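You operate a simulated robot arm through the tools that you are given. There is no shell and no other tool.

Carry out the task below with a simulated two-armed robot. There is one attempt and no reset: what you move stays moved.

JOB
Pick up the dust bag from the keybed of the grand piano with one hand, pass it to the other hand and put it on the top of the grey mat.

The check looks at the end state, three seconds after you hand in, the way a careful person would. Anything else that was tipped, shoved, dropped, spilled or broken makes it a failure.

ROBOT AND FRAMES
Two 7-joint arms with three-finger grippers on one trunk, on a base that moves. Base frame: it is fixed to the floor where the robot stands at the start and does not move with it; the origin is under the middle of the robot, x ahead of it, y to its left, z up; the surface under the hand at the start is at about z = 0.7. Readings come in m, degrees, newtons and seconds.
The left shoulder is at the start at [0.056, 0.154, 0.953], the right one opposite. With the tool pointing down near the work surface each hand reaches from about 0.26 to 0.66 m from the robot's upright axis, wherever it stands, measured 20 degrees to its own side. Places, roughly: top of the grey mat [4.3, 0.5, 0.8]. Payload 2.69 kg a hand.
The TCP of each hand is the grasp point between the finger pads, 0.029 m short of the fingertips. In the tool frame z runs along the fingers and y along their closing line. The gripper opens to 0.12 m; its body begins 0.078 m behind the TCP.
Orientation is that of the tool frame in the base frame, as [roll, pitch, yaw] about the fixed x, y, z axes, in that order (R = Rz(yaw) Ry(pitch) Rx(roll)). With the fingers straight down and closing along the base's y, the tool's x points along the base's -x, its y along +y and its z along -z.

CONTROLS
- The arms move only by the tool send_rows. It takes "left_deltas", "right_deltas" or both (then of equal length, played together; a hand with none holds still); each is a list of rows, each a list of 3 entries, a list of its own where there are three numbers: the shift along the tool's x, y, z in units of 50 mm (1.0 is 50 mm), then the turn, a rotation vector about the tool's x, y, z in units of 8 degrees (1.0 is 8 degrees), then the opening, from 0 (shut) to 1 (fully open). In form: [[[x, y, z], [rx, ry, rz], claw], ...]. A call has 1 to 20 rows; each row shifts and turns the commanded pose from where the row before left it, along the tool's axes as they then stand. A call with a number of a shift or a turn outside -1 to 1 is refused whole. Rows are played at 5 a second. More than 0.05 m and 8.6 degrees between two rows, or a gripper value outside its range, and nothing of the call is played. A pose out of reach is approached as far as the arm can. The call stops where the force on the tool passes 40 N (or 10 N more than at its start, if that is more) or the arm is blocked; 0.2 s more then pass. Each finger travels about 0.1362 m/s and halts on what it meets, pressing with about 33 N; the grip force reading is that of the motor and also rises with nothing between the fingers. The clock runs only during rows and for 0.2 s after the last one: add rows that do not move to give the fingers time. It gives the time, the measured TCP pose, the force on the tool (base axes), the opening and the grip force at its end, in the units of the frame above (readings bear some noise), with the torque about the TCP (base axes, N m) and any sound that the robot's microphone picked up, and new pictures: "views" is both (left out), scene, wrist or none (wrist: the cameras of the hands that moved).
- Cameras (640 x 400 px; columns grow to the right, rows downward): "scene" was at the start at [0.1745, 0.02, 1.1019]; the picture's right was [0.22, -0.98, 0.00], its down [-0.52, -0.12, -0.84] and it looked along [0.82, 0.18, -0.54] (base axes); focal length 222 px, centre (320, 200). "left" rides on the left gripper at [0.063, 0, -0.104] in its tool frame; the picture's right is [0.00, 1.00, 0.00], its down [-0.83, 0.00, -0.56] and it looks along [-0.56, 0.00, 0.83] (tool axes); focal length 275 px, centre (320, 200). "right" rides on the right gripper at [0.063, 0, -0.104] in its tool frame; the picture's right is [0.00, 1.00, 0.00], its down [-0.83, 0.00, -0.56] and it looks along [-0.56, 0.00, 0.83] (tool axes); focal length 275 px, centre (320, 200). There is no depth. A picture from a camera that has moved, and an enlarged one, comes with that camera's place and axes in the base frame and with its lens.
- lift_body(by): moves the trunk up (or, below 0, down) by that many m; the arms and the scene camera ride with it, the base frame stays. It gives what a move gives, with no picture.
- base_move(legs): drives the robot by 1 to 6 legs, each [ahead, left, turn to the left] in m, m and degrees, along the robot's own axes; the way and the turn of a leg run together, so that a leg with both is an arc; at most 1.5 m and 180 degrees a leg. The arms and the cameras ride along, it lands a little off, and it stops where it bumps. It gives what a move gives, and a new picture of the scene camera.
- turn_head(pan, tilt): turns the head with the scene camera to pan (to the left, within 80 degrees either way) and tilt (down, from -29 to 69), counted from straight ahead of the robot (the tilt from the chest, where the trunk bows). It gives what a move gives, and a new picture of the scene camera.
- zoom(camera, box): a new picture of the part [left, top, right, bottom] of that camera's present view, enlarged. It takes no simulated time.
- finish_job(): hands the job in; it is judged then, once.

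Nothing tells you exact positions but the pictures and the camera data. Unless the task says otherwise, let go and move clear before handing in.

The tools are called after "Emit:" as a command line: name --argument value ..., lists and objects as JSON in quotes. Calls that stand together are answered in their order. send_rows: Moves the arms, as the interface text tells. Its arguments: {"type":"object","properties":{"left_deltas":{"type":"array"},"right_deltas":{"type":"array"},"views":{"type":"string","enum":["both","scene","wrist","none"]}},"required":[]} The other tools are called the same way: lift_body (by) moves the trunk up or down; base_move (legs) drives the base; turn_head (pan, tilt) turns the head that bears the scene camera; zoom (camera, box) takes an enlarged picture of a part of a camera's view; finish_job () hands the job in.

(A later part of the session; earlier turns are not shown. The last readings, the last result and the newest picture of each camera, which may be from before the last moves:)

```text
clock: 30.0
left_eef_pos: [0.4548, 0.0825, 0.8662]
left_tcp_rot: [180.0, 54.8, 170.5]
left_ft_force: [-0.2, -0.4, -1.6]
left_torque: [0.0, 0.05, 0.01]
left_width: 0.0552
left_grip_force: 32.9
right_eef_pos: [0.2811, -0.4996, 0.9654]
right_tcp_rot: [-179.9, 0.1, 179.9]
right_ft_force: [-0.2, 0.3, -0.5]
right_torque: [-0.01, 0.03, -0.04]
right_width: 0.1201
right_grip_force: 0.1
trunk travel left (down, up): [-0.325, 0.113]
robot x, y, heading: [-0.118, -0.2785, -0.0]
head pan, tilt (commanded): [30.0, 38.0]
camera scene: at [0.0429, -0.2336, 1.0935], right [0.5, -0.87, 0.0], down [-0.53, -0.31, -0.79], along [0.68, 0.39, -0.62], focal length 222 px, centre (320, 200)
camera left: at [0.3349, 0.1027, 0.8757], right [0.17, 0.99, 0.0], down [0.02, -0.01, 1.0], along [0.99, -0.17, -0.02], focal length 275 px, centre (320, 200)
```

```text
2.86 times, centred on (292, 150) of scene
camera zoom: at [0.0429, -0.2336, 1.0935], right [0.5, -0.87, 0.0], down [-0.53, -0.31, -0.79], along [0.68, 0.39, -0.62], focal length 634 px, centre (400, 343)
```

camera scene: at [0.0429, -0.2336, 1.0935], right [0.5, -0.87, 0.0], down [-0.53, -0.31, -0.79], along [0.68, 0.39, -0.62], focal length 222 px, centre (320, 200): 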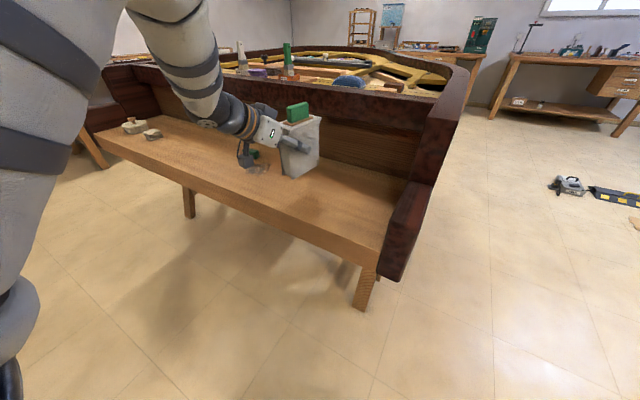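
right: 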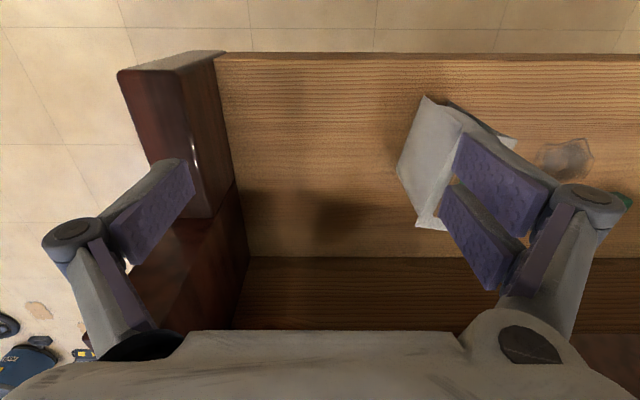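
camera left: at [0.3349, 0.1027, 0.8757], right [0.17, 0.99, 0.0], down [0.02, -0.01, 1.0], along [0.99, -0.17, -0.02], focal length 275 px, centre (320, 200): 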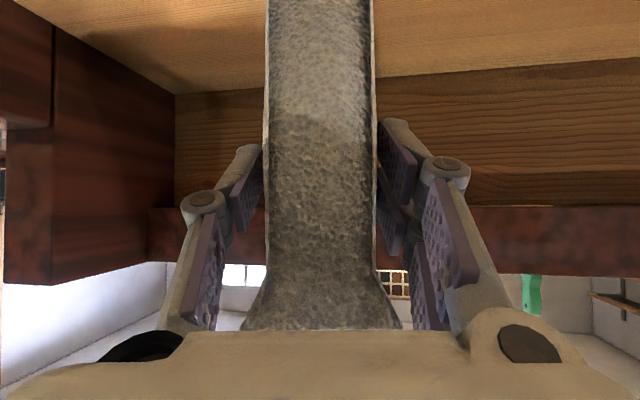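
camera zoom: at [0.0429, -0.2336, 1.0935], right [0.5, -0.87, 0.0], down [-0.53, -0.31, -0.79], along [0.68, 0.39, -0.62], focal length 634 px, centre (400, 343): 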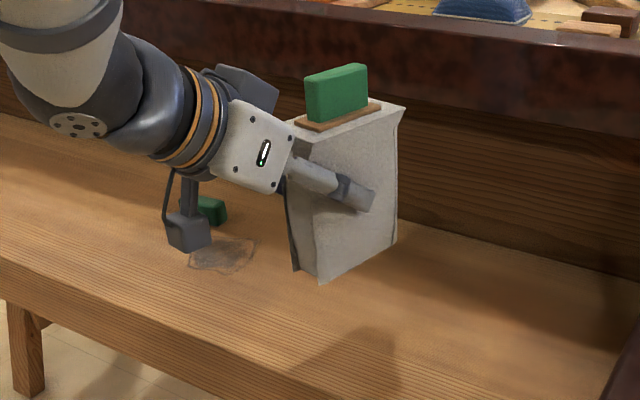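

The bag came up cleanly with the hand. For the pass I want it in front of the robot's middle, away from the raised block at the right end of the keybed. I'll raise it a little more and drive the base back left, so the middle of the keybed is underneath.

Emit:
send_rows --left_deltas '[[[-0.33, 0, -0.23], [0, 0, 0], 0], [[0, 0, 0], [0, 0, 0], 0]]' --views "none"

Emit:
base_move --legs '[[0, 0.26, 0]]'

```text
clock: 30.6
left_eef_pos: [0.4544, 0.0838, 0.8869]
left_tcp_rot: [-180.0, 54.8, 170.5]
left_ft_force: [0.5, -0.1, -1.3]
left_torque: [0.05, 0.05, -0.01]
left_width: 0.0551
left_grip_force: 33.0
right_eef_pos: [0.2808, -0.4991, 0.9638]
right_tcp_rot: [180.0, 0.1, 179.9]
right_ft_force: [0.2, -0.1, 0.7]
right_torque: [0.03, 0.0, 0.0]
right_width: 0.12
right_grip_force: 0.1
trunk travel left (down, up): [-0.325, 0.113]
robot x, y, heading: [-0.1194, -0.2722, -0.2]
head pan, tilt (commanded): [30.0, 38.0]
```

```text
clock: 33.2
left_eef_pos: [0.456, 0.3427, 0.8863]
left_tcp_rot: [180.0, 54.7, 170.4]
left_ft_force: [0.1, 0.5, -2.3]
left_torque: [0.0, 0.02, 0.0]
left_width: 0.0552
left_grip_force: 32.7
right_eef_pos: [0.2816, -0.2392, 0.9638]
right_tcp_rot: [-180.0, 0.1, -180.0]
right_ft_force: [-0.1, -0.5, -0.2]
right_torque: [0.0, 0.01, -0.04]
right_width: 0.1201
right_grip_force: 0.0
trunk travel left (down, up): [-0.325, 0.113]
robot x, y, heading: [-0.1171, -0.0157, 0.2]
head pan, tilt (commanded): [30.0, 38.0]
camera scene: at [0.0429, 0.0269, 1.0935], right [0.5, -0.87, 0.0], down [-0.53, -0.31, -0.79], along [0.68, 0.39, -0.62], focal length 222 px, centre (320, 200)
```

scene: 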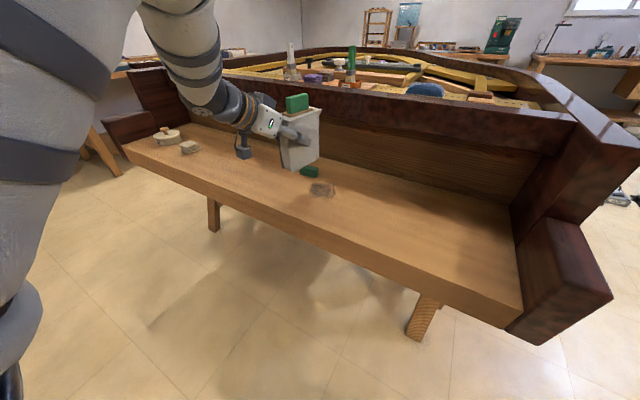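

Now I'll swing the held bag toward the centre, turning the left hand inward so the right hand can reach the handle. First half:

Emit:
send_rows --left_deltas '[[[0.047, -0.667, -0.067], [0.546, 0, 0.383], 0], [[0.011, -0.672, -0.016], [0.546, 0, 0.383], 0], [[-0.025, -0.671, 0.035], [0.546, 0, 0.383], 0], [[-0.06, -0.664, 0.086], [0.546, 0, 0.383], 0], [[-0.0955, -0.651, 0.136], [0.546, 0, 0.383], 0], [[0, 0, 0], [0, 0, 0], 0]]' --views "scene"

```text
clock: 34.6
left_eef_pos: [0.407, 0.1818, 0.886]
left_tcp_rot: [-179.9, 54.7, 143.8]
left_ft_force: [0.3, 0.8, -1.0]
left_torque: [0.01, 0.06, 0.0]
left_width: 0.0554
left_grip_force: 33.5
right_eef_pos: [0.2809, -0.2393, 0.9636]
right_tcp_rot: [180.0, 0.2, 179.9]
right_ft_force: [0.4, 0.4, -0.3]
right_torque: [0.02, -0.02, 0.02]
right_width: 0.1203
right_grip_force: 0.1
trunk travel left (down, up): [-0.325, 0.113]
robot x, y, heading: [-0.119, -0.0163, -0.1]
head pan, tilt (commanded): [30.0, 38.0]
camera scene: at [0.0429, 0.0267, 1.0935], right [0.5, -0.87, 0.0], down [-0.53, -0.31, -0.79], along [0.68, 0.39, -0.62], focal length 222 px, centre (320, 200)
```

scene: 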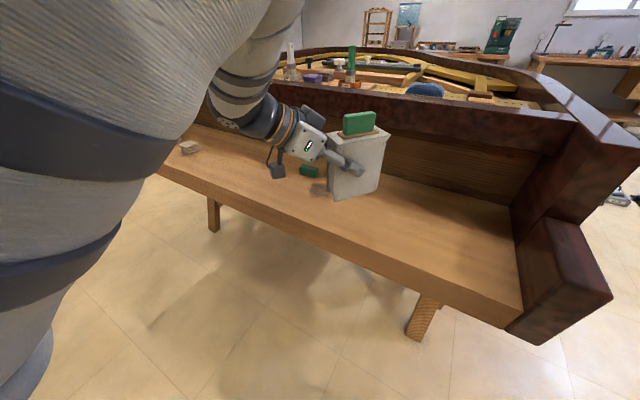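

That went without any reach problems, and the bag hasn't moved in the grip. Second half of the swing:

Emit:
send_rows --left_deltas '[[[-0.13, -0.633, 0.185], [0.546, 0, 0.383], 0], [[-0.163, -0.609, 0.233], [0.546, 0, 0.383], 0], [[-0.195, -0.58, 0.278], [0.546, 0, 0.383], 0], [[-0.225, -0.546, 0.321], [0.546, 0, 0.383], 0], [[0, 0, 0], [0, 0, 0], 0]]' --views "none"

Emit:
turn_head --pan 5 --tilt 35

```text
clock: 35.8
left_eef_pos: [0.395, 0.0787, 0.859]
left_tcp_rot: [-179.8, 54.8, 122.6]
left_ft_force: [-0.5, 0.4, -2.4]
left_torque: [0.0, 0.04, -0.01]
left_width: 0.0552
left_grip_force: 33.0
left hand out of reach, approached as far as the arm can: row 1, 2, 3, 4
right_eef_pos: [0.2817, -0.2397, 0.9641]
right_tcp_rot: [-180.0, 0.2, -179.9]
right_ft_force: [-0.2, 0.9, -0.7]
right_torque: [-0.01, 0.01, -0.01]
right_width: 0.1199
right_grip_force: 0.1
trunk travel left (down, up): [-0.325, 0.113]
robot x, y, heading: [-0.122, -0.0162, 0.0]
head pan, tilt (commanded): [30.0, 38.0]
```

```text
clock: 36.7
left_eef_pos: [0.3931, 0.0792, 0.8601]
left_tcp_rot: [-179.8, 55.1, 122.5]
left_ft_force: [0.1, 0.1, -2.1]
left_torque: [0.03, 0.04, 0.0]
left_width: 0.0553
left_grip_force: 32.8
right_eef_pos: [0.281, -0.2396, 0.9649]
right_tcp_rot: [179.9, 0.1, 180.0]
right_ft_force: [0.6, 1.0, -0.5]
right_torque: [-0.01, 0.0, 0.0]
right_width: 0.1196
right_grip_force: 0.1
trunk travel left (down, up): [-0.325, 0.113]
robot x, y, heading: [-0.1187, -0.0174, 0.2]
head pan, tilt (commanded): [5.0, 35.0]
camera scene: at [0.0559, -0.0088, 1.0981], right [0.09, -1.0, 0.0], down [-0.57, -0.05, -0.82], along [0.82, 0.07, -0.57], focal length 222 px, centre (320, 200)
```

scene: 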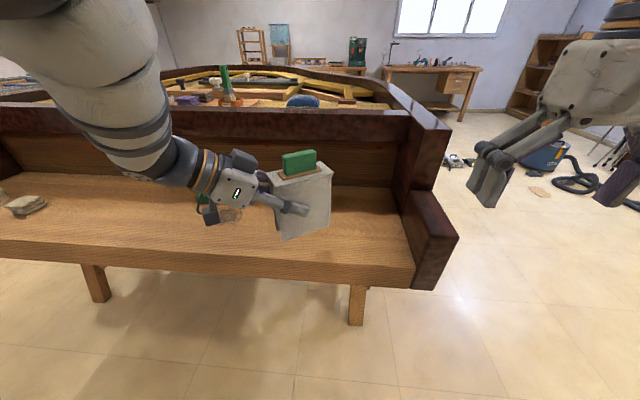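

The bag is upright in the left hand near [0.39, 0.08], with its handle top at z≈0.94. To give both arms an easier reach, I'll raise the trunk, then bring the bag down and closer to the robot.

Emit:
lift_body --by 0.105

Emit:
send_rows --left_deltas '[[[0.2935, -0.261, 0.3655], [0, 0, 0], 0], [[0.2935, -0.261, 0.3655], [0, 0, 0], 0], [[0.2935, -0.261, 0.3655], [0, 0, 0], 0], [[0.2935, -0.261, 0.3655], [0, 0, 0], 0], [[0, 0, 0], [0, 0, 0], 0]]' --views "scene"

```text
clock: 38.1
left_eef_pos: [0.3947, 0.0788, 0.9644]
left_tcp_rot: [-179.7, 54.8, 122.6]
left_ft_force: [1.0, -0.4, -1.3]
left_torque: [-0.03, 0.02, -0.01]
left_width: 0.0554
left_grip_force: 32.5
right_eef_pos: [0.2823, -0.2397, 1.0677]
right_tcp_rot: [-180.0, -0.1, -180.0]
right_ft_force: [1.3, -0.1, 0.2]
right_torque: [0.0, 0.02, 0.01]
right_width: 0.12
right_grip_force: 0.1
trunk travel left (down, up): [-0.43, 0.008]
robot x, y, heading: [-0.1198, -0.0202, -0.1]
head pan, tilt (commanded): [5.0, 35.0]
```

```text
clock: 39.3
left_eef_pos: [0.3636, 0.0292, 0.8743]
left_tcp_rot: [-179.8, 54.9, 122.5]
left_ft_force: [-1.1, 0.0, -0.9]
left_torque: [0.03, -0.03, -0.04]
left_width: 0.0556
left_grip_force: 33.3
right_eef_pos: [0.2818, -0.239, 1.0693]
right_tcp_rot: [-180.0, 0.1, -180.0]
right_ft_force: [0.6, -0.4, -0.4]
right_torque: [0.01, 0.02, 0.01]
right_width: 0.1201
right_grip_force: 0.0
trunk travel left (down, up): [-0.43, 0.008]
robot x, y, heading: [-0.1186, -0.0164, 0.2]
head pan, tilt (commanded): [5.0, 35.0]
camera scene: at [-0.0183, -0.0088, 1.2195], right [0.09, -1.0, 0.0], down [-0.57, -0.05, -0.82], along [0.82, 0.07, -0.57], focal length 222 px, centre (320, 200)
```

scene: 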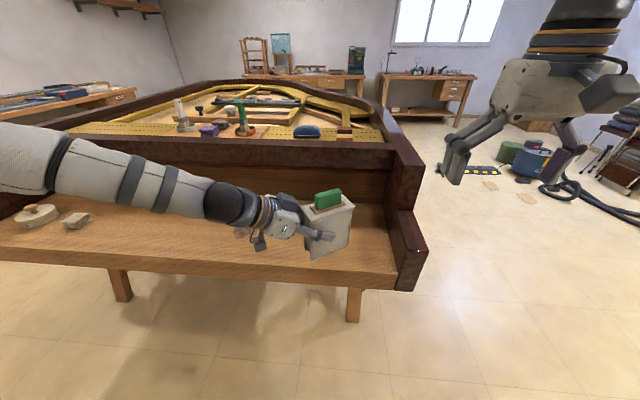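

Both arms have more room now. I'll zoom in to pin down the handle position before bringing the right hand over.

Emit:
zoom --camera "scene" --box '[270, 170, 390, 270]'

```text
4.00 times, centred on (330, 220) of scene
camera zoom: at [-0.0183, -0.0088, 1.2195], right [0.09, -1.0, 0.0], down [-0.57, -0.05, -0.82], along [0.82, 0.07, -0.57], focal length 887 px, centre (280, 120)
```

zoom: 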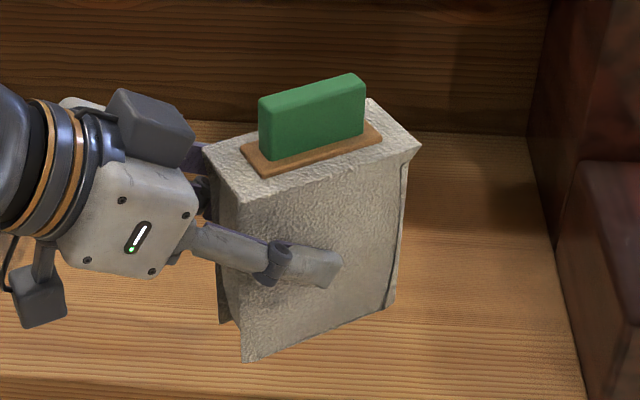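

The handle top is near [0.38, 0.005, 0.957], and both estimates agree to within about 1 cm. I'll yaw the right hand so its closing line runs across the handle, and see whether it stays in reach.

Emit:
send_rows --right_deltas '[[[0, 0, 0], [0, 0, 0.9], 1], [[0, 0, 0], [0, 0, 0.9], 1], [[0, 0, 0], [0, 0, 0.9], 1], [[0, 0, 0], [0, 0, 0.9], 1], [[0, 0, 0], [0, 0, 0.9], 1], [[0, 0, 0], [0, 0, 0.9], 1], [[0, 0, 0], [0, 0, 0.9], 1], [[0, 0, 0], [0, 0, 0.9], 1], [[0, 0, 0], [0, 0, 0], 1]]' --views "both"

```text
clock: 41.3
left_eef_pos: [0.3634, 0.0285, 0.8759]
left_tcp_rot: [-179.7, 54.9, 122.4]
left_ft_force: [0.4, 0.6, -0.8]
left_torque: [0.02, 0.0, -0.06]
left_width: 0.0552
left_grip_force: 32.6
right_eef_pos: [0.281, -0.2386, 1.0689]
right_tcp_rot: [179.9, 0.1, 122.3]
right_ft_force: [0.2, -0.1, -0.7]
right_torque: [-0.02, 0.0, -0.03]
right_width: 0.12
right_grip_force: 0.1
trunk travel left (down, up): [-0.43, 0.008]
robot x, y, heading: [-0.1215, -0.0162, -0.0]
head pan, tilt (commanded): [5.0, 35.0]
camera scene: at [-0.018, -0.0088, 1.2194], right [0.09, -1.0, 0.0], down [-0.57, -0.05, -0.82], along [0.82, 0.07, -0.57], focal length 222 px, centre (320, 200)
camera right: at [0.2481, -0.1857, 1.1742], right [0.84, 0.54, 0.0], down [0.45, -0.7, 0.56], along [0.3, -0.47, -0.83], focal length 275 px, centre (320, 200)
```

scene: 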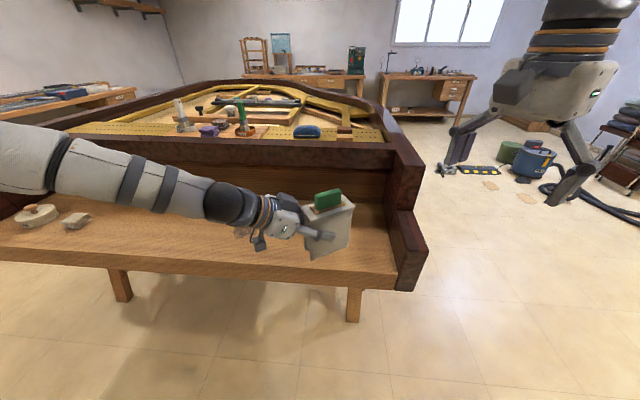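
right: 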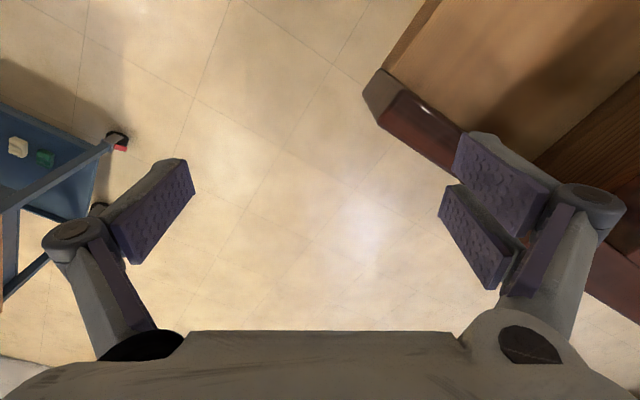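

The right hand is aligned with the bag's axis. I'll move it above the handle, staying high.

Emit:
send_rows --right_deltas '[[[0.504, 0.709, 0.03], [0, 0, 0], 1], [[0.504, 0.709, 0.03], [0, 0, 0], 1], [[0.504, 0.709, 0.03], [0, 0, 0], 1], [[0.504, 0.709, 0.03], [0, 0, 0], 1], [[0.504, 0.709, 0.03], [0, 0, 0], 1], [[0.504, 0.709, 0.03], [0, 0, 0], 1], [[0, 0, 0], [0, 0, 0], 1]]' --views "both"

```text
clock: 42.9
left_eef_pos: [0.3646, 0.0302, 0.8743]
left_tcp_rot: [-179.8, 54.9, 122.5]
left_ft_force: [0.5, -0.1, -1.7]
left_torque: [0.05, 0.01, -0.03]
left_width: 0.0556
left_grip_force: 33.2
right_eef_pos: [0.3637, -0.0166, 1.0514]
right_tcp_rot: [-180.0, 0.1, 122.4]
right_ft_force: [0.9, -1.3, -0.6]
right_torque: [0.0, 0.03, -0.03]
right_width: 0.1201
right_grip_force: 0.1
right hand out of reach, approached as far as the arm can: row 6
trunk travel left (down, up): [-0.43, 0.008]
robot x, y, heading: [-0.1175, -0.017, 0.1]
head pan, tilt (commanded): [5.0, 35.0]
camera scene: at [-0.0182, -0.0088, 1.2195], right [0.09, -1.0, 0.0], down [-0.57, -0.05, -0.82], along [0.82, 0.07, -0.57], focal length 222 px, centre (320, 200)
camera right: at [0.3297, 0.0368, 1.1565], right [0.84, 0.54, 0.0], down [0.45, -0.7, 0.56], along [0.3, -0.47, -0.83], focal length 275 px, centre (320, 200)
```

scene: 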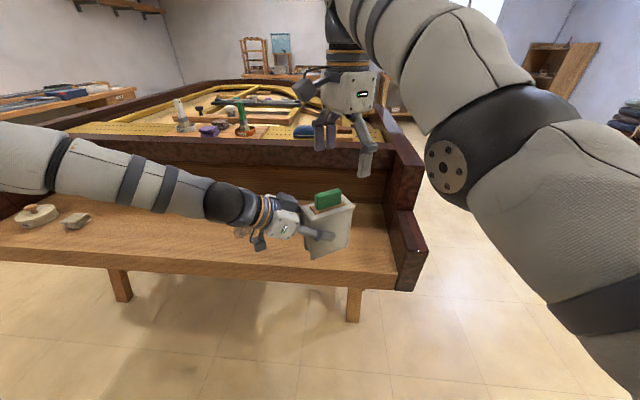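
right: 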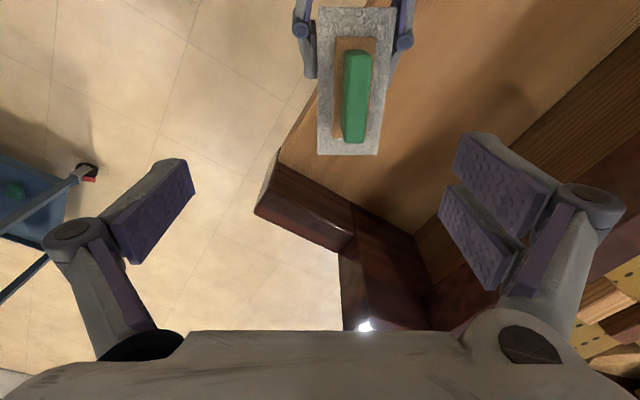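

The handle shows up in the right wrist camera, and the hand needs about 26 mm sideways. I'll correct that while coming down a little, still above the handle.

Emit:
send_rows --right_deltas '[[[0, 0, 0.4], [0, 0, 0], 1], [[0.09, 0.265, 0.2], [0, 0, 0], 1], [[0.09, 0.265, 0.0], [0, 0, 0], 1], [[0, 0, 0], [0, 0, 0], 1]]' --views "both"

```text
clock: 43.9
left_eef_pos: [0.3646, 0.0291, 0.8748]
left_tcp_rot: [-179.8, 54.9, 122.5]
left_ft_force: [-0.7, -0.4, -0.1]
left_torque: [0.02, 0.03, 0.02]
left_width: 0.0554
left_grip_force: 33.0
right_eef_pos: [0.3718, -0.0059, 1.0243]
right_tcp_rot: [180.0, 0.0, 122.4]
right_ft_force: [0.3, -0.1, -0.3]
right_torque: [-0.01, 0.0, 0.0]
right_width: 0.12
right_grip_force: 0.1
right hand out of reach, approached as far as the arm can: row 1, 2, 3
trunk travel left (down, up): [-0.43, 0.008]
robot x, y, heading: [-0.123, -0.0145, -0.1]
head pan, tilt (commanded): [5.0, 35.0]
camera scene: at [-0.018, -0.0087, 1.2194], right [0.09, -1.0, 0.0], down [-0.57, -0.05, -0.82], along [0.82, 0.07, -0.57], focal length 222 px, centre (320, 200)
camera right: at [0.3378, 0.048, 1.1272], right [0.84, 0.54, 0.0], down [0.45, -0.7, 0.56], along [0.3, -0.47, -0.83], focal length 275 px, centre (320, 200)
```

scene: 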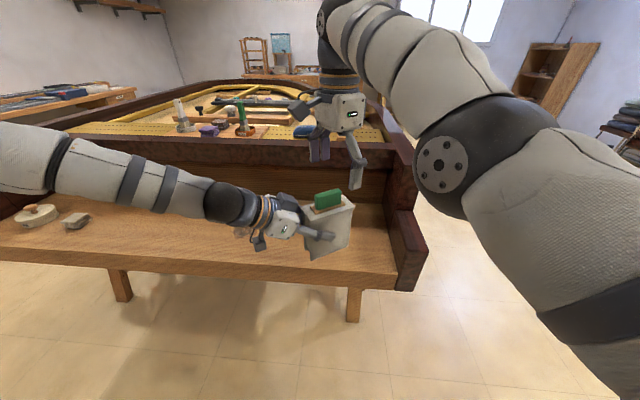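
right: 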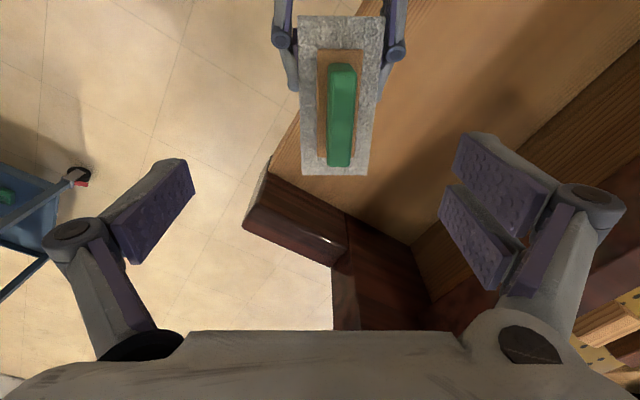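

The right arm is near its reach limit out there. I'll bring the bag a few centimetres closer to the robot with the left hand instead.

Emit:
send_rows --left_deltas '[[[-0.022, -0.498, 0.031], [0, 0, 0], 0], [[-0.022, -0.498, 0.031], [0, 0, 0], 0], [[0, 0, 0], [0, 0, 0], 0]]' --views "none"

Emit:
zoom --camera "right" --box '[160, 0, 480, 200]'

```text
clock: 44.7
left_eef_pos: [0.3249, -0.0012, 0.8758]
left_tcp_rot: [-179.8, 54.9, 122.7]
left_ft_force: [0.2, -0.2, -1.0]
left_torque: [0.04, 0.01, 0.0]
left_width: 0.0555
left_grip_force: 33.1
right_eef_pos: [0.3712, -0.0062, 1.0236]
right_tcp_rot: [180.0, 0.0, 122.4]
right_ft_force: [-0.6, 0.5, -0.2]
right_torque: [0.0, -0.02, 0.0]
right_width: 0.1199
right_grip_force: 0.0
trunk travel left (down, up): [-0.43, 0.008]
robot x, y, heading: [-0.1155, -0.0158, 0.0]
head pan, tilt (commanded): [5.0, 35.0]
```

```text
2.00 times, centred on (320, 100) of right
camera zoom: at [0.3378, 0.048, 1.1272], right [0.84, 0.54, 0.0], down [0.45, -0.7, 0.56], along [0.3, -0.47, -0.83], focal length 551 px, centre (320, 400)
```

zoom: 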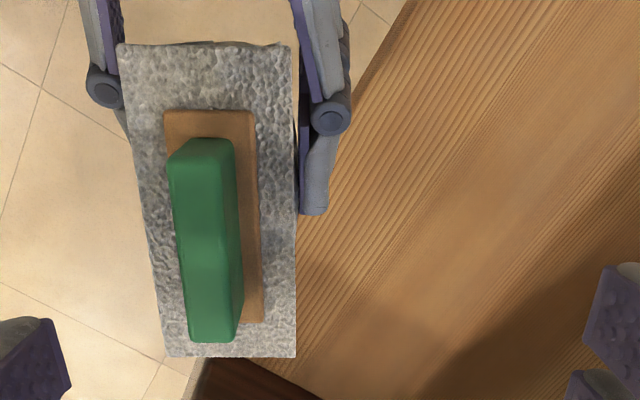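

The handle should now be near [0.340, -0.024]. I'll shift the right hand sideways to centre over it and check in its camera.

Emit:
send_rows --right_deltas '[[[-0.035, -0.364, 0], [0, 0, 0], 1], [[-0.035, -0.364, 0], [0, 0, 0], 1], [[0, 0, 0], [0, 0, 0], 1]]' --views "both"

Emit:
zoom --camera "right" --box '[200, 0, 440, 200]'

```text
clock: 45.5
left_eef_pos: [0.3247, -0.0002, 0.8755]
left_tcp_rot: [-179.8, 54.9, 122.6]
left_ft_force: [-0.6, 0.3, -1.3]
left_torque: [0.0, 0.01, 0.02]
left_width: 0.0554
left_grip_force: 33.4
right_eef_pos: [0.3696, -0.0096, 1.0295]
right_tcp_rot: [-179.9, -0.1, 122.4]
right_ft_force: [0.7, -0.4, 0.0]
right_torque: [0.0, 0.0, -0.03]
right_width: 0.1199
right_grip_force: 0.0
right hand out of reach, approached as far as the arm can: row 1, 2
trunk travel left (down, up): [-0.43, 0.008]
robot x, y, heading: [-0.1199, -0.0175, 0.1]
head pan, tilt (commanded): [5.0, 35.0]
camera scene: at [-0.018, -0.0088, 1.2194], right [0.09, -1.0, 0.0], down [-0.57, -0.05, -0.82], along [0.82, 0.07, -0.57], focal length 222 px, centre (320, 200)
camera right: at [0.3355, 0.0439, 1.1339], right [0.84, 0.54, 0.0], down [0.45, -0.7, 0.56], along [0.3, -0.47, -0.83], focal length 275 px, centre (320, 200)
```

scene: 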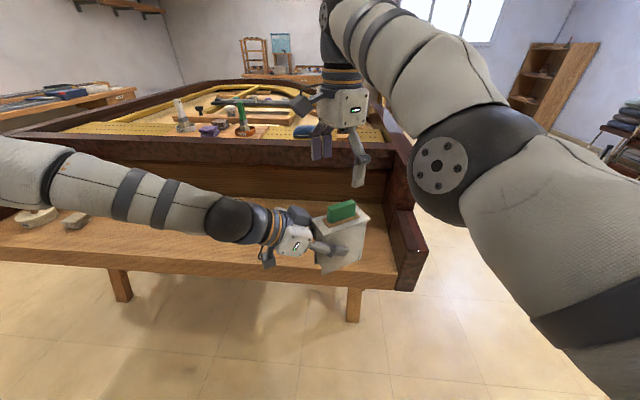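
right: 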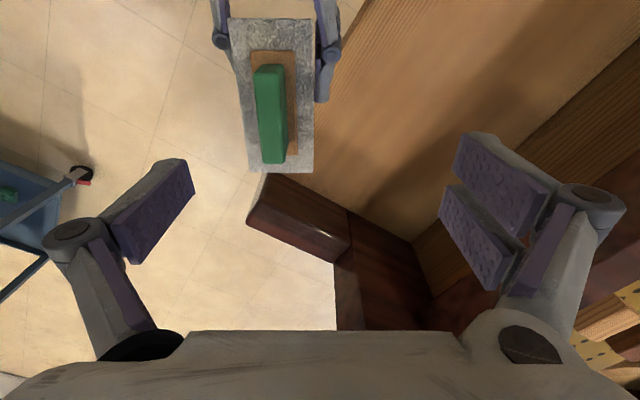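

```text
2.00 times, centred on (320, 100) of right
camera zoom: at [0.3355, 0.0439, 1.1339], right [0.84, 0.54, 0.0], down [0.45, -0.7, 0.56], along [0.3, -0.47, -0.83], focal length 551 px, centre (320, 400)
```

zoom: 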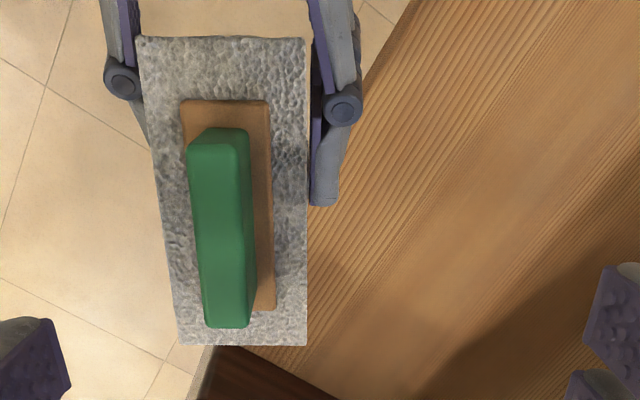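

The right arm won't follow there, so at this yaw it looks like a wrist limit rather than plain distance. I'll back off its yaw by 20° to see whether that frees the motion.

Emit:
send_rows --right_deltas '[[[0, 0, 0], [0, 0, -0.83], 1], [[0, 0, 0], [0, 0, -0.83], 1], [[0, 0, 0], [0, 0, -0.83], 1], [[0, 0, 0], [0, 0, 0], 1]]' --views "none"

Emit:
send_rows --right_deltas '[[[0.0, -0.4, 0], [0, 0, 0], 1], [[0, -0.2, 0], [0, 0, 0], 1], [[0, 0, 0], [0, 0, 0], 1]]' --views "both"

```text
clock: 46.5
left_eef_pos: [0.3234, -0.0012, 0.8744]
left_tcp_rot: [-179.8, 54.9, 122.5]
left_ft_force: [0.2, 0.1, -0.8]
left_torque: [0.0, 0.02, 0.02]
left_width: 0.0553
left_grip_force: 33.0
right_eef_pos: [0.3686, -0.0098, 1.0294]
right_tcp_rot: [180.0, 0.0, 142.5]
right_ft_force: [0.3, -0.9, 0.1]
right_torque: [0.01, 0.0, 0.03]
right_width: 0.1199
right_grip_force: 0.1
trunk travel left (down, up): [-0.43, 0.008]
robot x, y, heading: [-0.1154, -0.0168, 0.0]
head pan, tilt (commanded): [5.0, 35.0]
```

```text
clock: 47.3
left_eef_pos: [0.3248, -0.0005, 0.875]
left_tcp_rot: [-179.7, 54.9, 122.5]
left_ft_force: [-0.6, 0.4, -1.7]
left_torque: [0.05, 0.05, -0.02]
left_width: 0.0556
left_grip_force: 32.8
right_eef_pos: [0.3734, -0.0276, 1.0392]
right_tcp_rot: [-180.0, 0.0, 142.2]
right_ft_force: [0.6, -0.1, -0.1]
right_torque: [0.01, 0.01, -0.03]
right_width: 0.1203
right_grip_force: 0.1
right hand out of reach, approached as far as the arm can: row 1, 2
trunk travel left (down, up): [-0.43, 0.008]
robot x, y, heading: [-0.1189, -0.018, 0.0]
head pan, tilt (commanded): [5.0, 35.0]
camera scene: at [-0.018, -0.0089, 1.2194], right [0.09, -1.0, 0.0], down [-0.57, -0.05, -0.82], along [0.82, 0.07, -0.57], focal length 222 px, centre (320, 200)
camera right: at [0.3238, 0.0113, 1.1437], right [0.61, 0.79, 0.0], down [0.66, -0.5, 0.56], along [0.44, -0.34, -0.83], focal length 275 px, centre (320, 200)
```

scene: 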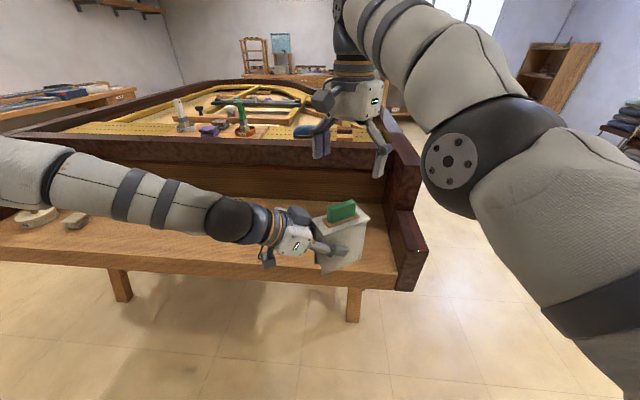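
right: 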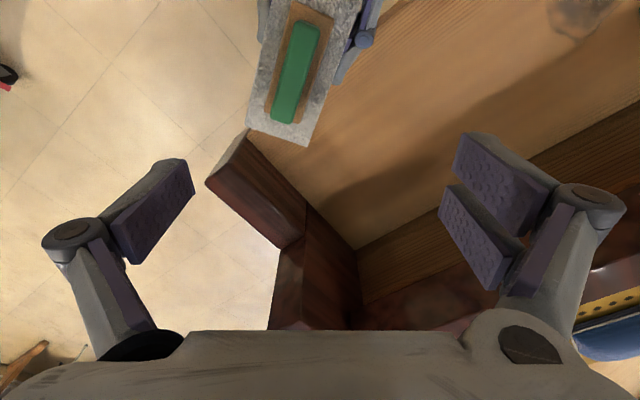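

The right arm needs a lower height relative to the shoulder to come in this close, and the keybed prevents that here. I'll back off 10 cm and turn toward the open floor on the right, where both hands can work lower.

Emit:
base_move --legs '[[-0.1, 0, 0]]'

Emit:
turn_head --pan -70 --tilt 35

```text
clock: 48.5
left_eef_pos: [0.2243, 0.0005, 0.8748]
left_tcp_rot: [-179.8, 54.9, 122.6]
left_ft_force: [0.3, 0.2, -0.3]
left_torque: [0.01, 0.0, 0.02]
left_width: 0.0556
left_grip_force: 32.7
right_eef_pos: [0.2737, -0.0275, 1.0376]
right_tcp_rot: [179.9, 0.0, 142.3]
right_ft_force: [-1.0, 0.2, 0.0]
right_torque: [0.01, -0.03, 0.0]
right_width: 0.1199
right_grip_force: 0.2
trunk travel left (down, up): [-0.43, 0.008]
robot x, y, heading: [-0.2191, -0.016, 0.3]
head pan, tilt (commanded): [5.0, 35.0]
camera scene: at [-0.1182, -0.0087, 1.2195], right [0.09, -1.0, 0.0], down [-0.57, -0.05, -0.82], along [0.82, 0.07, -0.57], focal length 222 px, centre (320, 200)
```

scene: 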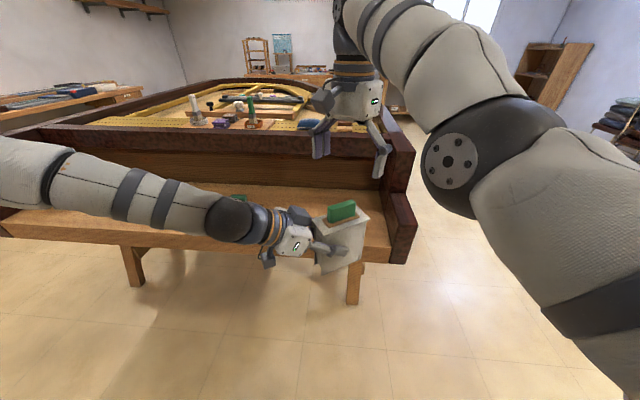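

```text
clock: 49.9
left_eef_pos: [0.2246, 0.0006, 0.875]
left_tcp_rot: [-179.9, 54.9, 122.5]
left_ft_force: [-0.3, 0.0, -1.5]
left_torque: [0.03, 0.02, 0.0]
left_width: 0.0556
left_grip_force: 33.1
right_eef_pos: [0.2741, -0.0271, 1.0383]
right_tcp_rot: [-179.9, -0.1, 142.3]
right_ft_force: [0.1, 0.9, 0.4]
right_torque: [0.02, 0.02, 0.02]
right_width: 0.1199
right_grip_force: 0.0
trunk travel left (down, up): [-0.43, 0.008]
robot x, y, heading: [-0.2168, -0.0143, -0.0]
head pan, tilt (commanded): [-70.0, 35.0]
camera scene: at [-0.175, -0.0991, 1.2194], right [-0.94, -0.34, 0.0], down [-0.2, 0.54, -0.82], along [0.28, -0.77, -0.57], focal length 222 px, centre (320, 200)
```

scene: 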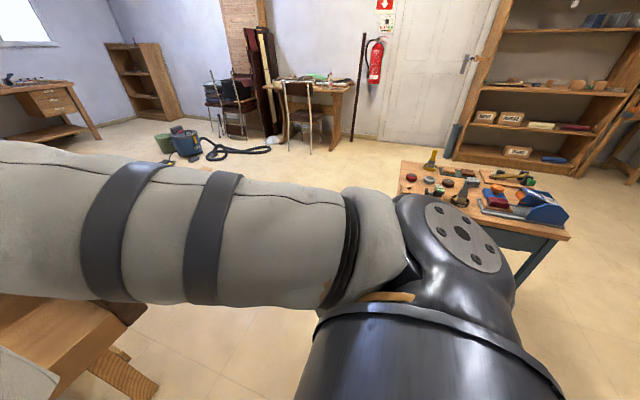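

There's nothing under the bag now, and the keybed edge is about 9 cm ahead of it. I'll lower the left hand 12 cm here, then lower the right hand too while bringing it in.

Emit:
send_rows --left_deltas '[[[0.655, 0, 0.459], [0, 0, 0], 0], [[0.655, 0, 0.459], [0, 0, 0], 0], [[0.655, 0, 0.459], [0, 0, 0], 0], [[0, 0, 0], [0, 0, 0], 0]]' --views "none"

Emit:
turn_head --pan 5 --tilt 45

```text
clock: 50.9
left_eef_pos: [0.224, -0.0011, 0.7547]
left_tcp_rot: [-179.8, 54.8, 122.6]
left_ft_force: [0.8, 0.6, -1.2]
left_torque: [0.03, 0.01, 0.01]
left_width: 0.0555
left_grip_force: 33.3
right_eef_pos: [0.2735, -0.0267, 1.0387]
right_tcp_rot: [179.9, 0.0, 142.2]
right_ft_force: [0.4, -0.9, 0.1]
right_torque: [0.02, 0.0, -0.02]
right_width: 0.1201
right_grip_force: 0.0
trunk travel left (down, up): [-0.43, 0.008]
robot x, y, heading: [-0.2216, -0.0151, 0.0]
head pan, tilt (commanded): [-70.0, 35.0]
```

```text
clock: 52.4
left_eef_pos: [0.2249, -0.0019, 0.7546]
left_tcp_rot: [-179.8, 54.9, 122.6]
left_ft_force: [-0.1, -0.6, -0.5]
left_torque: [0.03, 0.02, 0.02]
left_width: 0.0552
left_grip_force: 33.1
right_eef_pos: [0.2736, -0.0271, 1.039]
right_tcp_rot: [180.0, 0.1, 142.3]
right_ft_force: [1.0, 0.8, 0.7]
right_torque: [-0.01, 0.01, 0.01]
right_width: 0.1199
right_grip_force: 0.0
trunk travel left (down, up): [-0.43, 0.008]
robot x, y, heading: [-0.218, -0.0184, 0.4]
head pan, tilt (commanded): [5.0, 45.0]
camera scene: at [-0.1241, -0.0094, 1.2046], right [0.09, -1.0, 0.0], down [-0.7, -0.06, -0.71], along [0.7, 0.06, -0.71], focal length 222 px, centre (320, 200)
```

scene: 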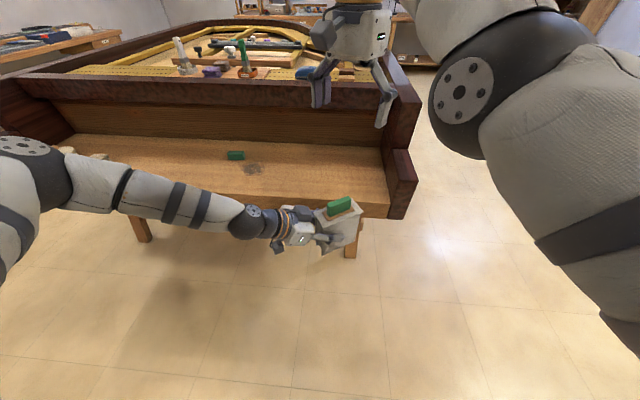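

Both arms look freer. I'll lower the right hand 10 cm (still 7 cm above the handle) and bring its yaw back in line with the bag.

Emit:
send_rows --right_deltas '[[[0, 0, 0.7], [0, 0, 0], 1], [[0, 0, 0.7], [0, 0, 0], 1], [[0, 0, 0.6], [0, 0, 0], 1], [[0, 0, 0], [0, 0, 0.83], 1], [[0, 0, 0], [0, 0, 0.83], 1], [[0, 0, 0], [0, 0, 0.82], 1], [[0, 0, 0], [0, 0, 0], 1]]' --views "both"

```text
clock: 54.0
left_eef_pos: [0.2249, -0.0012, 0.7543]
left_tcp_rot: [-179.7, 54.9, 122.6]
left_ft_force: [0.0, -0.5, -2.6]
left_torque: [0.01, 0.03, 0.05]
left_width: 0.0554
left_grip_force: 33.3
right_eef_pos: [0.297, -0.0184, 0.9458]
right_tcp_rot: [-179.9, 0.1, 122.4]
right_ft_force: [-0.5, -0.5, 0.5]
right_torque: [0.0, 0.0, 0.0]
right_width: 0.1201
right_grip_force: 0.2
right hand out of reach, approached as far as the arm can: row 1, 2, 3
trunk travel left (down, up): [-0.43, 0.008]
robot x, y, heading: [-0.2177, -0.0197, 0.2]
head pan, tilt (commanded): [5.0, 45.0]
camera scene: at [-0.1241, -0.0093, 1.2046], right [0.09, -1.0, 0.0], down [-0.7, -0.06, -0.71], along [0.7, 0.06, -0.71], focal length 222 px, centre (320, 200)
camera right: at [0.2633, 0.0361, 1.0497], right [0.84, 0.54, 0.0], down [0.45, -0.7, 0.56], along [0.3, -0.47, -0.83], focal length 275 px, centre (320, 200)
```

scene: 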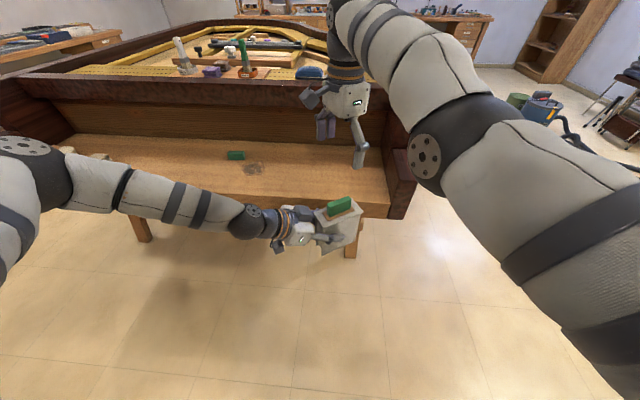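
right: 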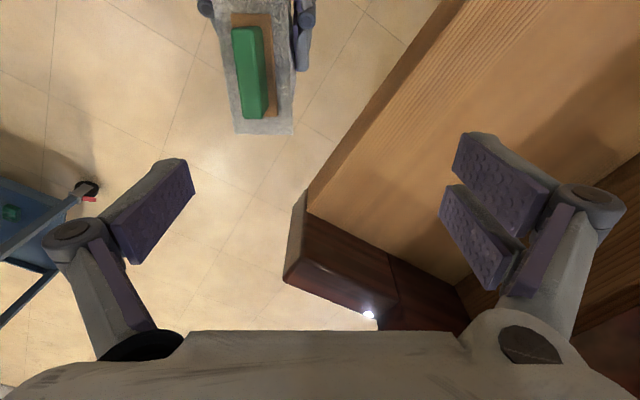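

The right arm's elbow has come forward, which stops it coming inward on the left side. I'll carry both hands about 16 cm to the right together, where the right arm works more naturally.

Emit:
send_rows --left_deltas '[[[-0.31, -0.344, 0.442], [0, 0, 0], 0], [[-0.31, -0.344, 0.442], [0, 0, 0], 0], [[-0.31, -0.344, 0.442], [0, 0, 0], 0], [[-0.31, -0.344, 0.442], [0, 0, 0], 0], [[-0.31, -0.344, 0.442], [0, 0, 0], 0], [[0, 0, 0], [0, 0, 0], 0]]' --right_deltas '[[[-0.574, -0.364, 0], [0, 0, 0], 1], [[-0.574, -0.364, 0], [0, 0, 0], 1], [[-0.574, -0.364, 0], [0, 0, 0], 1], [[-0.574, -0.364, 0], [0, 0, 0], 1], [[-0.574, -0.364, 0], [0, 0, 0], 1], [[0, 0, 0], [0, 0, 0], 1]]' --views "both"

```text
clock: 55.4
left_eef_pos: [0.224, -0.1596, 0.7544]
left_tcp_rot: [-179.9, 54.9, 122.6]
left_ft_force: [0.2, 0.5, -1.9]
left_torque: [0.07, 0.05, -0.01]
left_width: 0.0554
left_grip_force: 32.7
right_eef_pos: [0.3375, -0.1777, 0.9517]
right_tcp_rot: [-179.8, 0.0, 122.5]
right_ft_force: [0.3, 0.0, 0.9]
right_torque: [-0.01, 0.03, -0.02]
right_width: 0.1201
right_grip_force: 0.0
right hand out of reach, approached as far as the arm can: row 1, 2, 3, 4, 5
trunk travel left (down, up): [-0.43, 0.008]
robot x, y, heading: [-0.2156, -0.016, 0.0]
head pan, tilt (commanded): [5.0, 45.0]
camera scene: at [-0.1241, -0.0088, 1.2046], right [0.09, -1.0, 0.0], down [-0.7, -0.06, -0.71], along [0.7, 0.06, -0.71], focal length 222 px, centre (320, 200)
camera right: at [0.3041, -0.1237, 1.0572], right [0.84, 0.54, 0.0], down [0.45, -0.7, 0.56], along [0.3, -0.47, -0.83], focal length 275 px, centre (320, 200)
camera left: at [0.1596, -0.0571, 0.7645], right [0.85, 0.53, 0.0], down [0.01, -0.02, 1.0], along [0.53, -0.85, -0.02], focal length 275 px, centre (320, 200)
```

scene: 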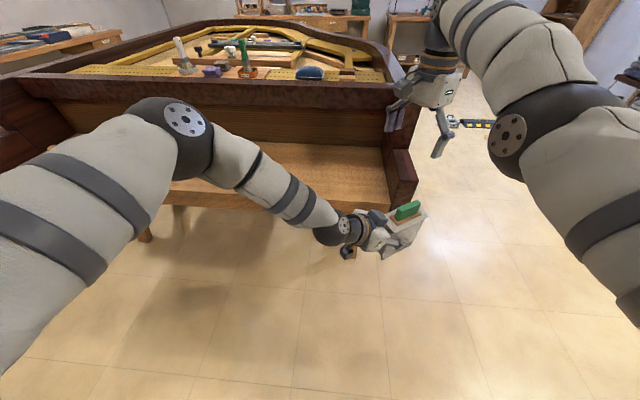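
right: 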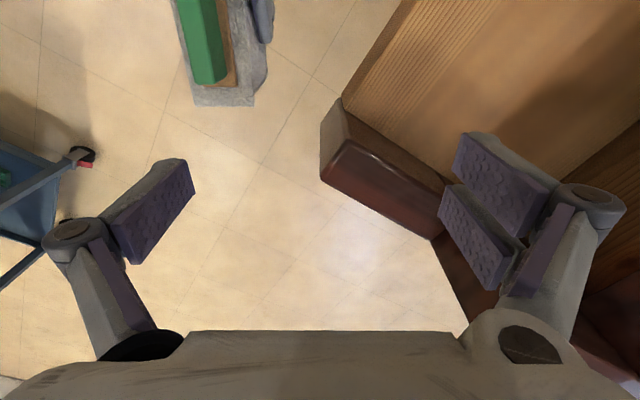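
left: 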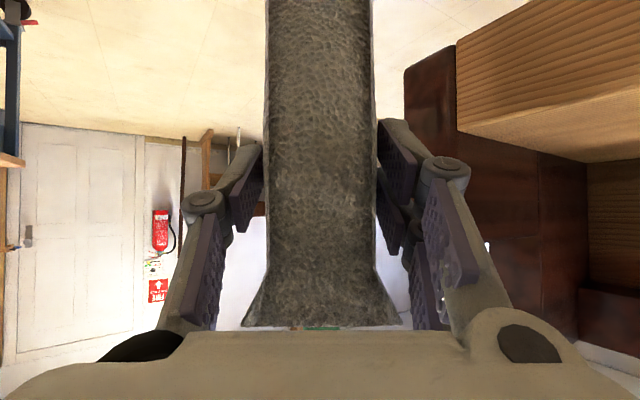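

The left arm is in a comfortable posture now. The right arm is folded with its elbow low in front. I'll unwind it by turning the right hand back to its original yaw and raising it, and then see how the elbow sits.

Emit:
send_rows --right_deltas '[[[0, 0, -0.3], [0, 0, -0.9], 1], [[0, 0, -0.3], [0, 0, -0.9], 1], [[0, 0, -0.3], [0, 0, -0.9], 1], [[0, 0, -0.3], [0, 0, -0.9], 1], [[0, 0, -0.3], [0, 0, -0.9], 1], [[0, 0, -0.3], [0, 0, -0.9], 1], [[0, 0, 0], [0, 0, -0.9], 1], [[0, 0, 0], [0, 0, -0.9], 1], [[0, 0, 0], [0, 0, 0], 1]]' --views "scene"

```text
clock: 57.4
left_eef_pos: [0.2244, -0.1595, 0.7553]
left_tcp_rot: [-179.7, 54.9, 122.6]
left_ft_force: [-0.3, -0.4, -1.3]
left_torque: [0.06, 0.0, 0.02]
left_width: 0.0554
left_grip_force: 33.3
right_eef_pos: [0.3176, -0.1776, 1.0372]
right_tcp_rot: [179.9, 0.0, -179.8]
right_ft_force: [0.8, -0.2, 0.2]
right_torque: [-0.04, 0.01, -0.01]
right_width: 0.1201
right_grip_force: 0.0
right hand out of reach, approached as far as the arm can: row 2, 3, 4, 5, 6
trunk travel left (down, up): [-0.43, 0.008]
robot x, y, heading: [-0.2208, -0.0185, 0.2]
head pan, tilt (commanded): [5.0, 45.0]
camera scene: at [-0.1241, -0.0093, 1.2046], right [0.09, -1.0, 0.0], down [-0.7, -0.06, -0.71], along [0.7, 0.06, -0.71], focal length 222 px, centre (320, 200)
```

scene: 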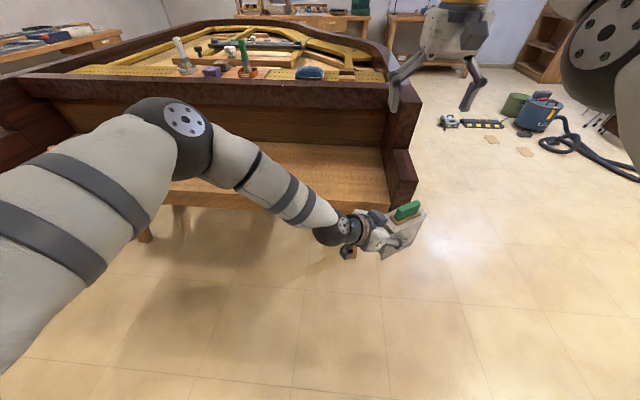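

Unwinding brought the right elbow back up and out. I'll now try bringing the right hand closer to the body with the original yaw.

Emit:
send_rows --right_deltas '[[[0.5, -0.2, 0], [0, 0, 0], 1], [[0.5, -0.2, 0], [0, 0, 0], 1], [[0.5, -0.2, 0], [0, 0, 0], 1], [[0.5, -0.2, 0], [0, 0, 0], 1], [[0, 0, 0], [0, 0, 0], 1]]' --views "scene"

```text
clock: 58.6
left_eef_pos: [0.2238, -0.1593, 0.7544]
left_tcp_rot: [-179.7, 54.9, 122.6]
left_ft_force: [0.2, -0.9, -1.7]
left_torque: [0.02, 0.02, -0.02]
left_width: 0.0555
left_grip_force: 32.8
right_eef_pos: [0.2164, -0.2176, 1.0356]
right_tcp_rot: [-180.0, 0.0, -179.8]
right_ft_force: [-0.2, -0.4, 0.9]
right_torque: [0.01, 0.04, 0.03]
right_width: 0.1199
right_grip_force: 0.1
trunk travel left (down, up): [-0.43, 0.008]
robot x, y, heading: [-0.2171, -0.0173, -0.1]
head pan, tilt (commanded): [5.0, 45.0]
camera scene: at [-0.1238, -0.0093, 1.2045], right [0.09, -1.0, 0.0], down [-0.7, -0.06, -0.71], along [0.7, 0.06, -0.71], focal length 222 px, centre (320, 200)
```

scene: 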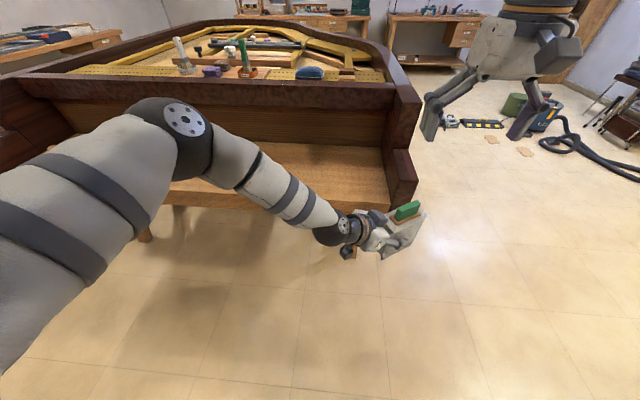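

Now the right arm follows exactly. Turning inward (+yaw) should be its natural direction, so I'll rotate the right hand +85°, which also keeps its camera away from the left hand. Then I'll turn the bag to match.

Emit:
send_rows --right_deltas '[[[0, 0, 0], [0, 0, -0.966], 1], [[0, 0, 0], [0, 0, -0.966], 1], [[0, 0, 0], [0, 0, -0.966], 1], [[0, 0, 0], [0, 0, -0.966], 1], [[0, 0, 0], [0, 0, -0.966], 1], [[0, 0, 0], [0, 0, -0.966], 1], [[0, 0, 0], [0, 0, -0.966], 1], [[0, 0, 0], [0, 0, -0.966], 1], [[0, 0, 0], [0, 0, -0.966], 1], [[0, 0, 0], [0, 0, -0.966], 1], [[0, 0, 0], [0, 0, -0.966], 1], [[0, 0, 0], [0, 0, 0], 1]]' --views "both"

```text
clock: 61.2
left_eef_pos: [0.2238, -0.1587, 0.7554]
left_tcp_rot: [-179.9, 54.9, 122.5]
left_ft_force: [-0.3, -0.5, -1.1]
left_torque: [0.01, -0.01, 0.02]
left_width: 0.0551
left_grip_force: 32.5
right_eef_pos: [0.2158, -0.2179, 1.0363]
right_tcp_rot: [180.0, 0.0, -94.8]
right_ft_force: [-0.7, 0.1, 0.0]
right_torque: [0.0, -0.03, 0.01]
right_width: 0.12
right_grip_force: 0.0
trunk travel left (down, up): [-0.43, 0.008]
robot x, y, heading: [-0.2188, -0.017, -0.1]
head pan, tilt (commanded): [5.0, 45.0]
camera scene: at [-0.1241, -0.0093, 1.2046], right [0.09, -1.0, 0.0], down [-0.7, -0.06, -0.71], along [0.7, 0.06, -0.71], focal length 222 px, centre (320, 200)
camera right: at [0.2117, -0.2799, 1.141], right [-1.0, 0.08, 0.0], down [0.07, 0.83, 0.56], along [0.04, 0.55, -0.83], focal length 275 px, centre (320, 200)
```

scene: 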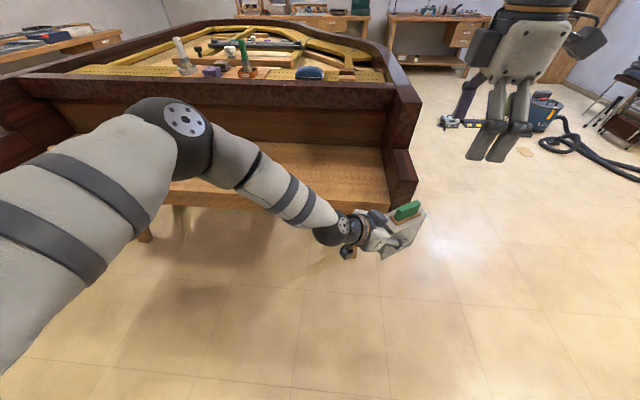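
right: 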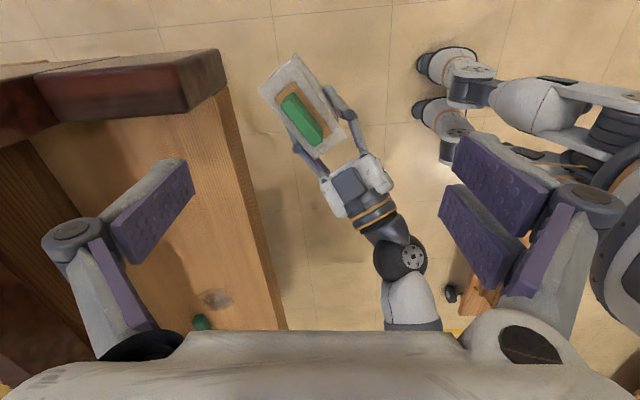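

That rotation worked with no limits, and the right camera now has a clear view of the bag. I'll turn the left hand another 37° so the bag lines up with the right hand.

Emit:
send_rows --left_deltas '[[[0, 0, 0], [0.764, 0, 0.535], 0], [[0, 0, 0], [0.764, 0, 0.535], 0], [[0, 0, 0], [0.764, 0, 0.535], 0], [[0, 0, 0], [0.764, 0, 0.535], 0], [[0, 0, 0], [0.764, 0, 0.535], 0], [[0, 0, 0], [0, 0, 0], 0]]' --views "scene"

Emit:
zoom --camera "right" --box '[200, 20, 440, 220]'

```text
clock: 62.6
left_eef_pos: [0.2247, -0.1601, 0.7546]
left_tcp_rot: [-179.7, 55.0, 85.3]
left_ft_force: [0.4, 0.4, -1.1]
left_torque: [0.05, 0.02, 0.0]
left_width: 0.0554
left_grip_force: 33.0
right_eef_pos: [0.2165, -0.2181, 1.0367]
right_tcp_rot: [180.0, 0.0, -95.0]
right_ft_force: [-0.3, 0.8, -0.4]
right_torque: [0.01, 0.0, -0.02]
right_width: 0.1199
right_grip_force: 0.0
trunk travel left (down, up): [-0.43, 0.008]
robot x, y, heading: [-0.2206, -0.0174, 0.2]
head pan, tilt (commanded): [5.0, 45.0]
camera scene: at [-0.1242, -0.0092, 1.2046], right [0.09, -1.0, 0.0], down [-0.7, -0.06, -0.71], along [0.7, 0.06, -0.71], focal length 222 px, centre (320, 200)
```

scene: 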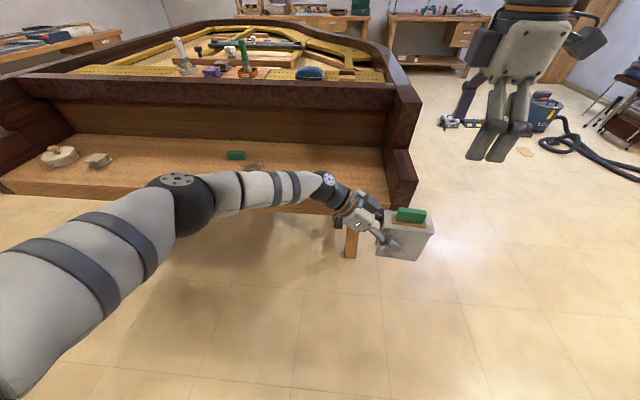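

```text
2.00 times, centred on (320, 120) of right
camera zoom: at [0.2115, -0.2798, 1.1411], right [-1.0, 0.08, 0.0], down [0.07, 0.83, 0.56], along [0.04, 0.55, -0.83], focal length 551 px, centre (320, 360)
```

zoom: 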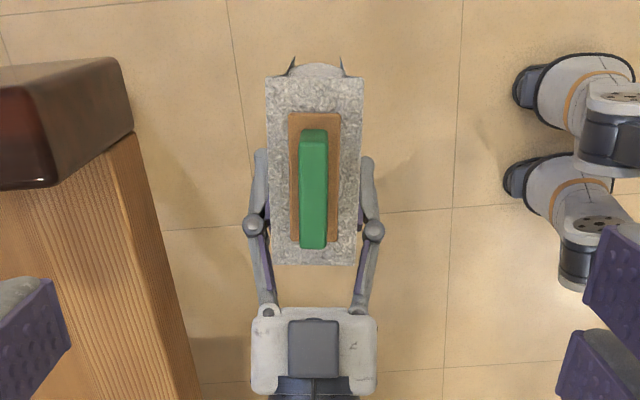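

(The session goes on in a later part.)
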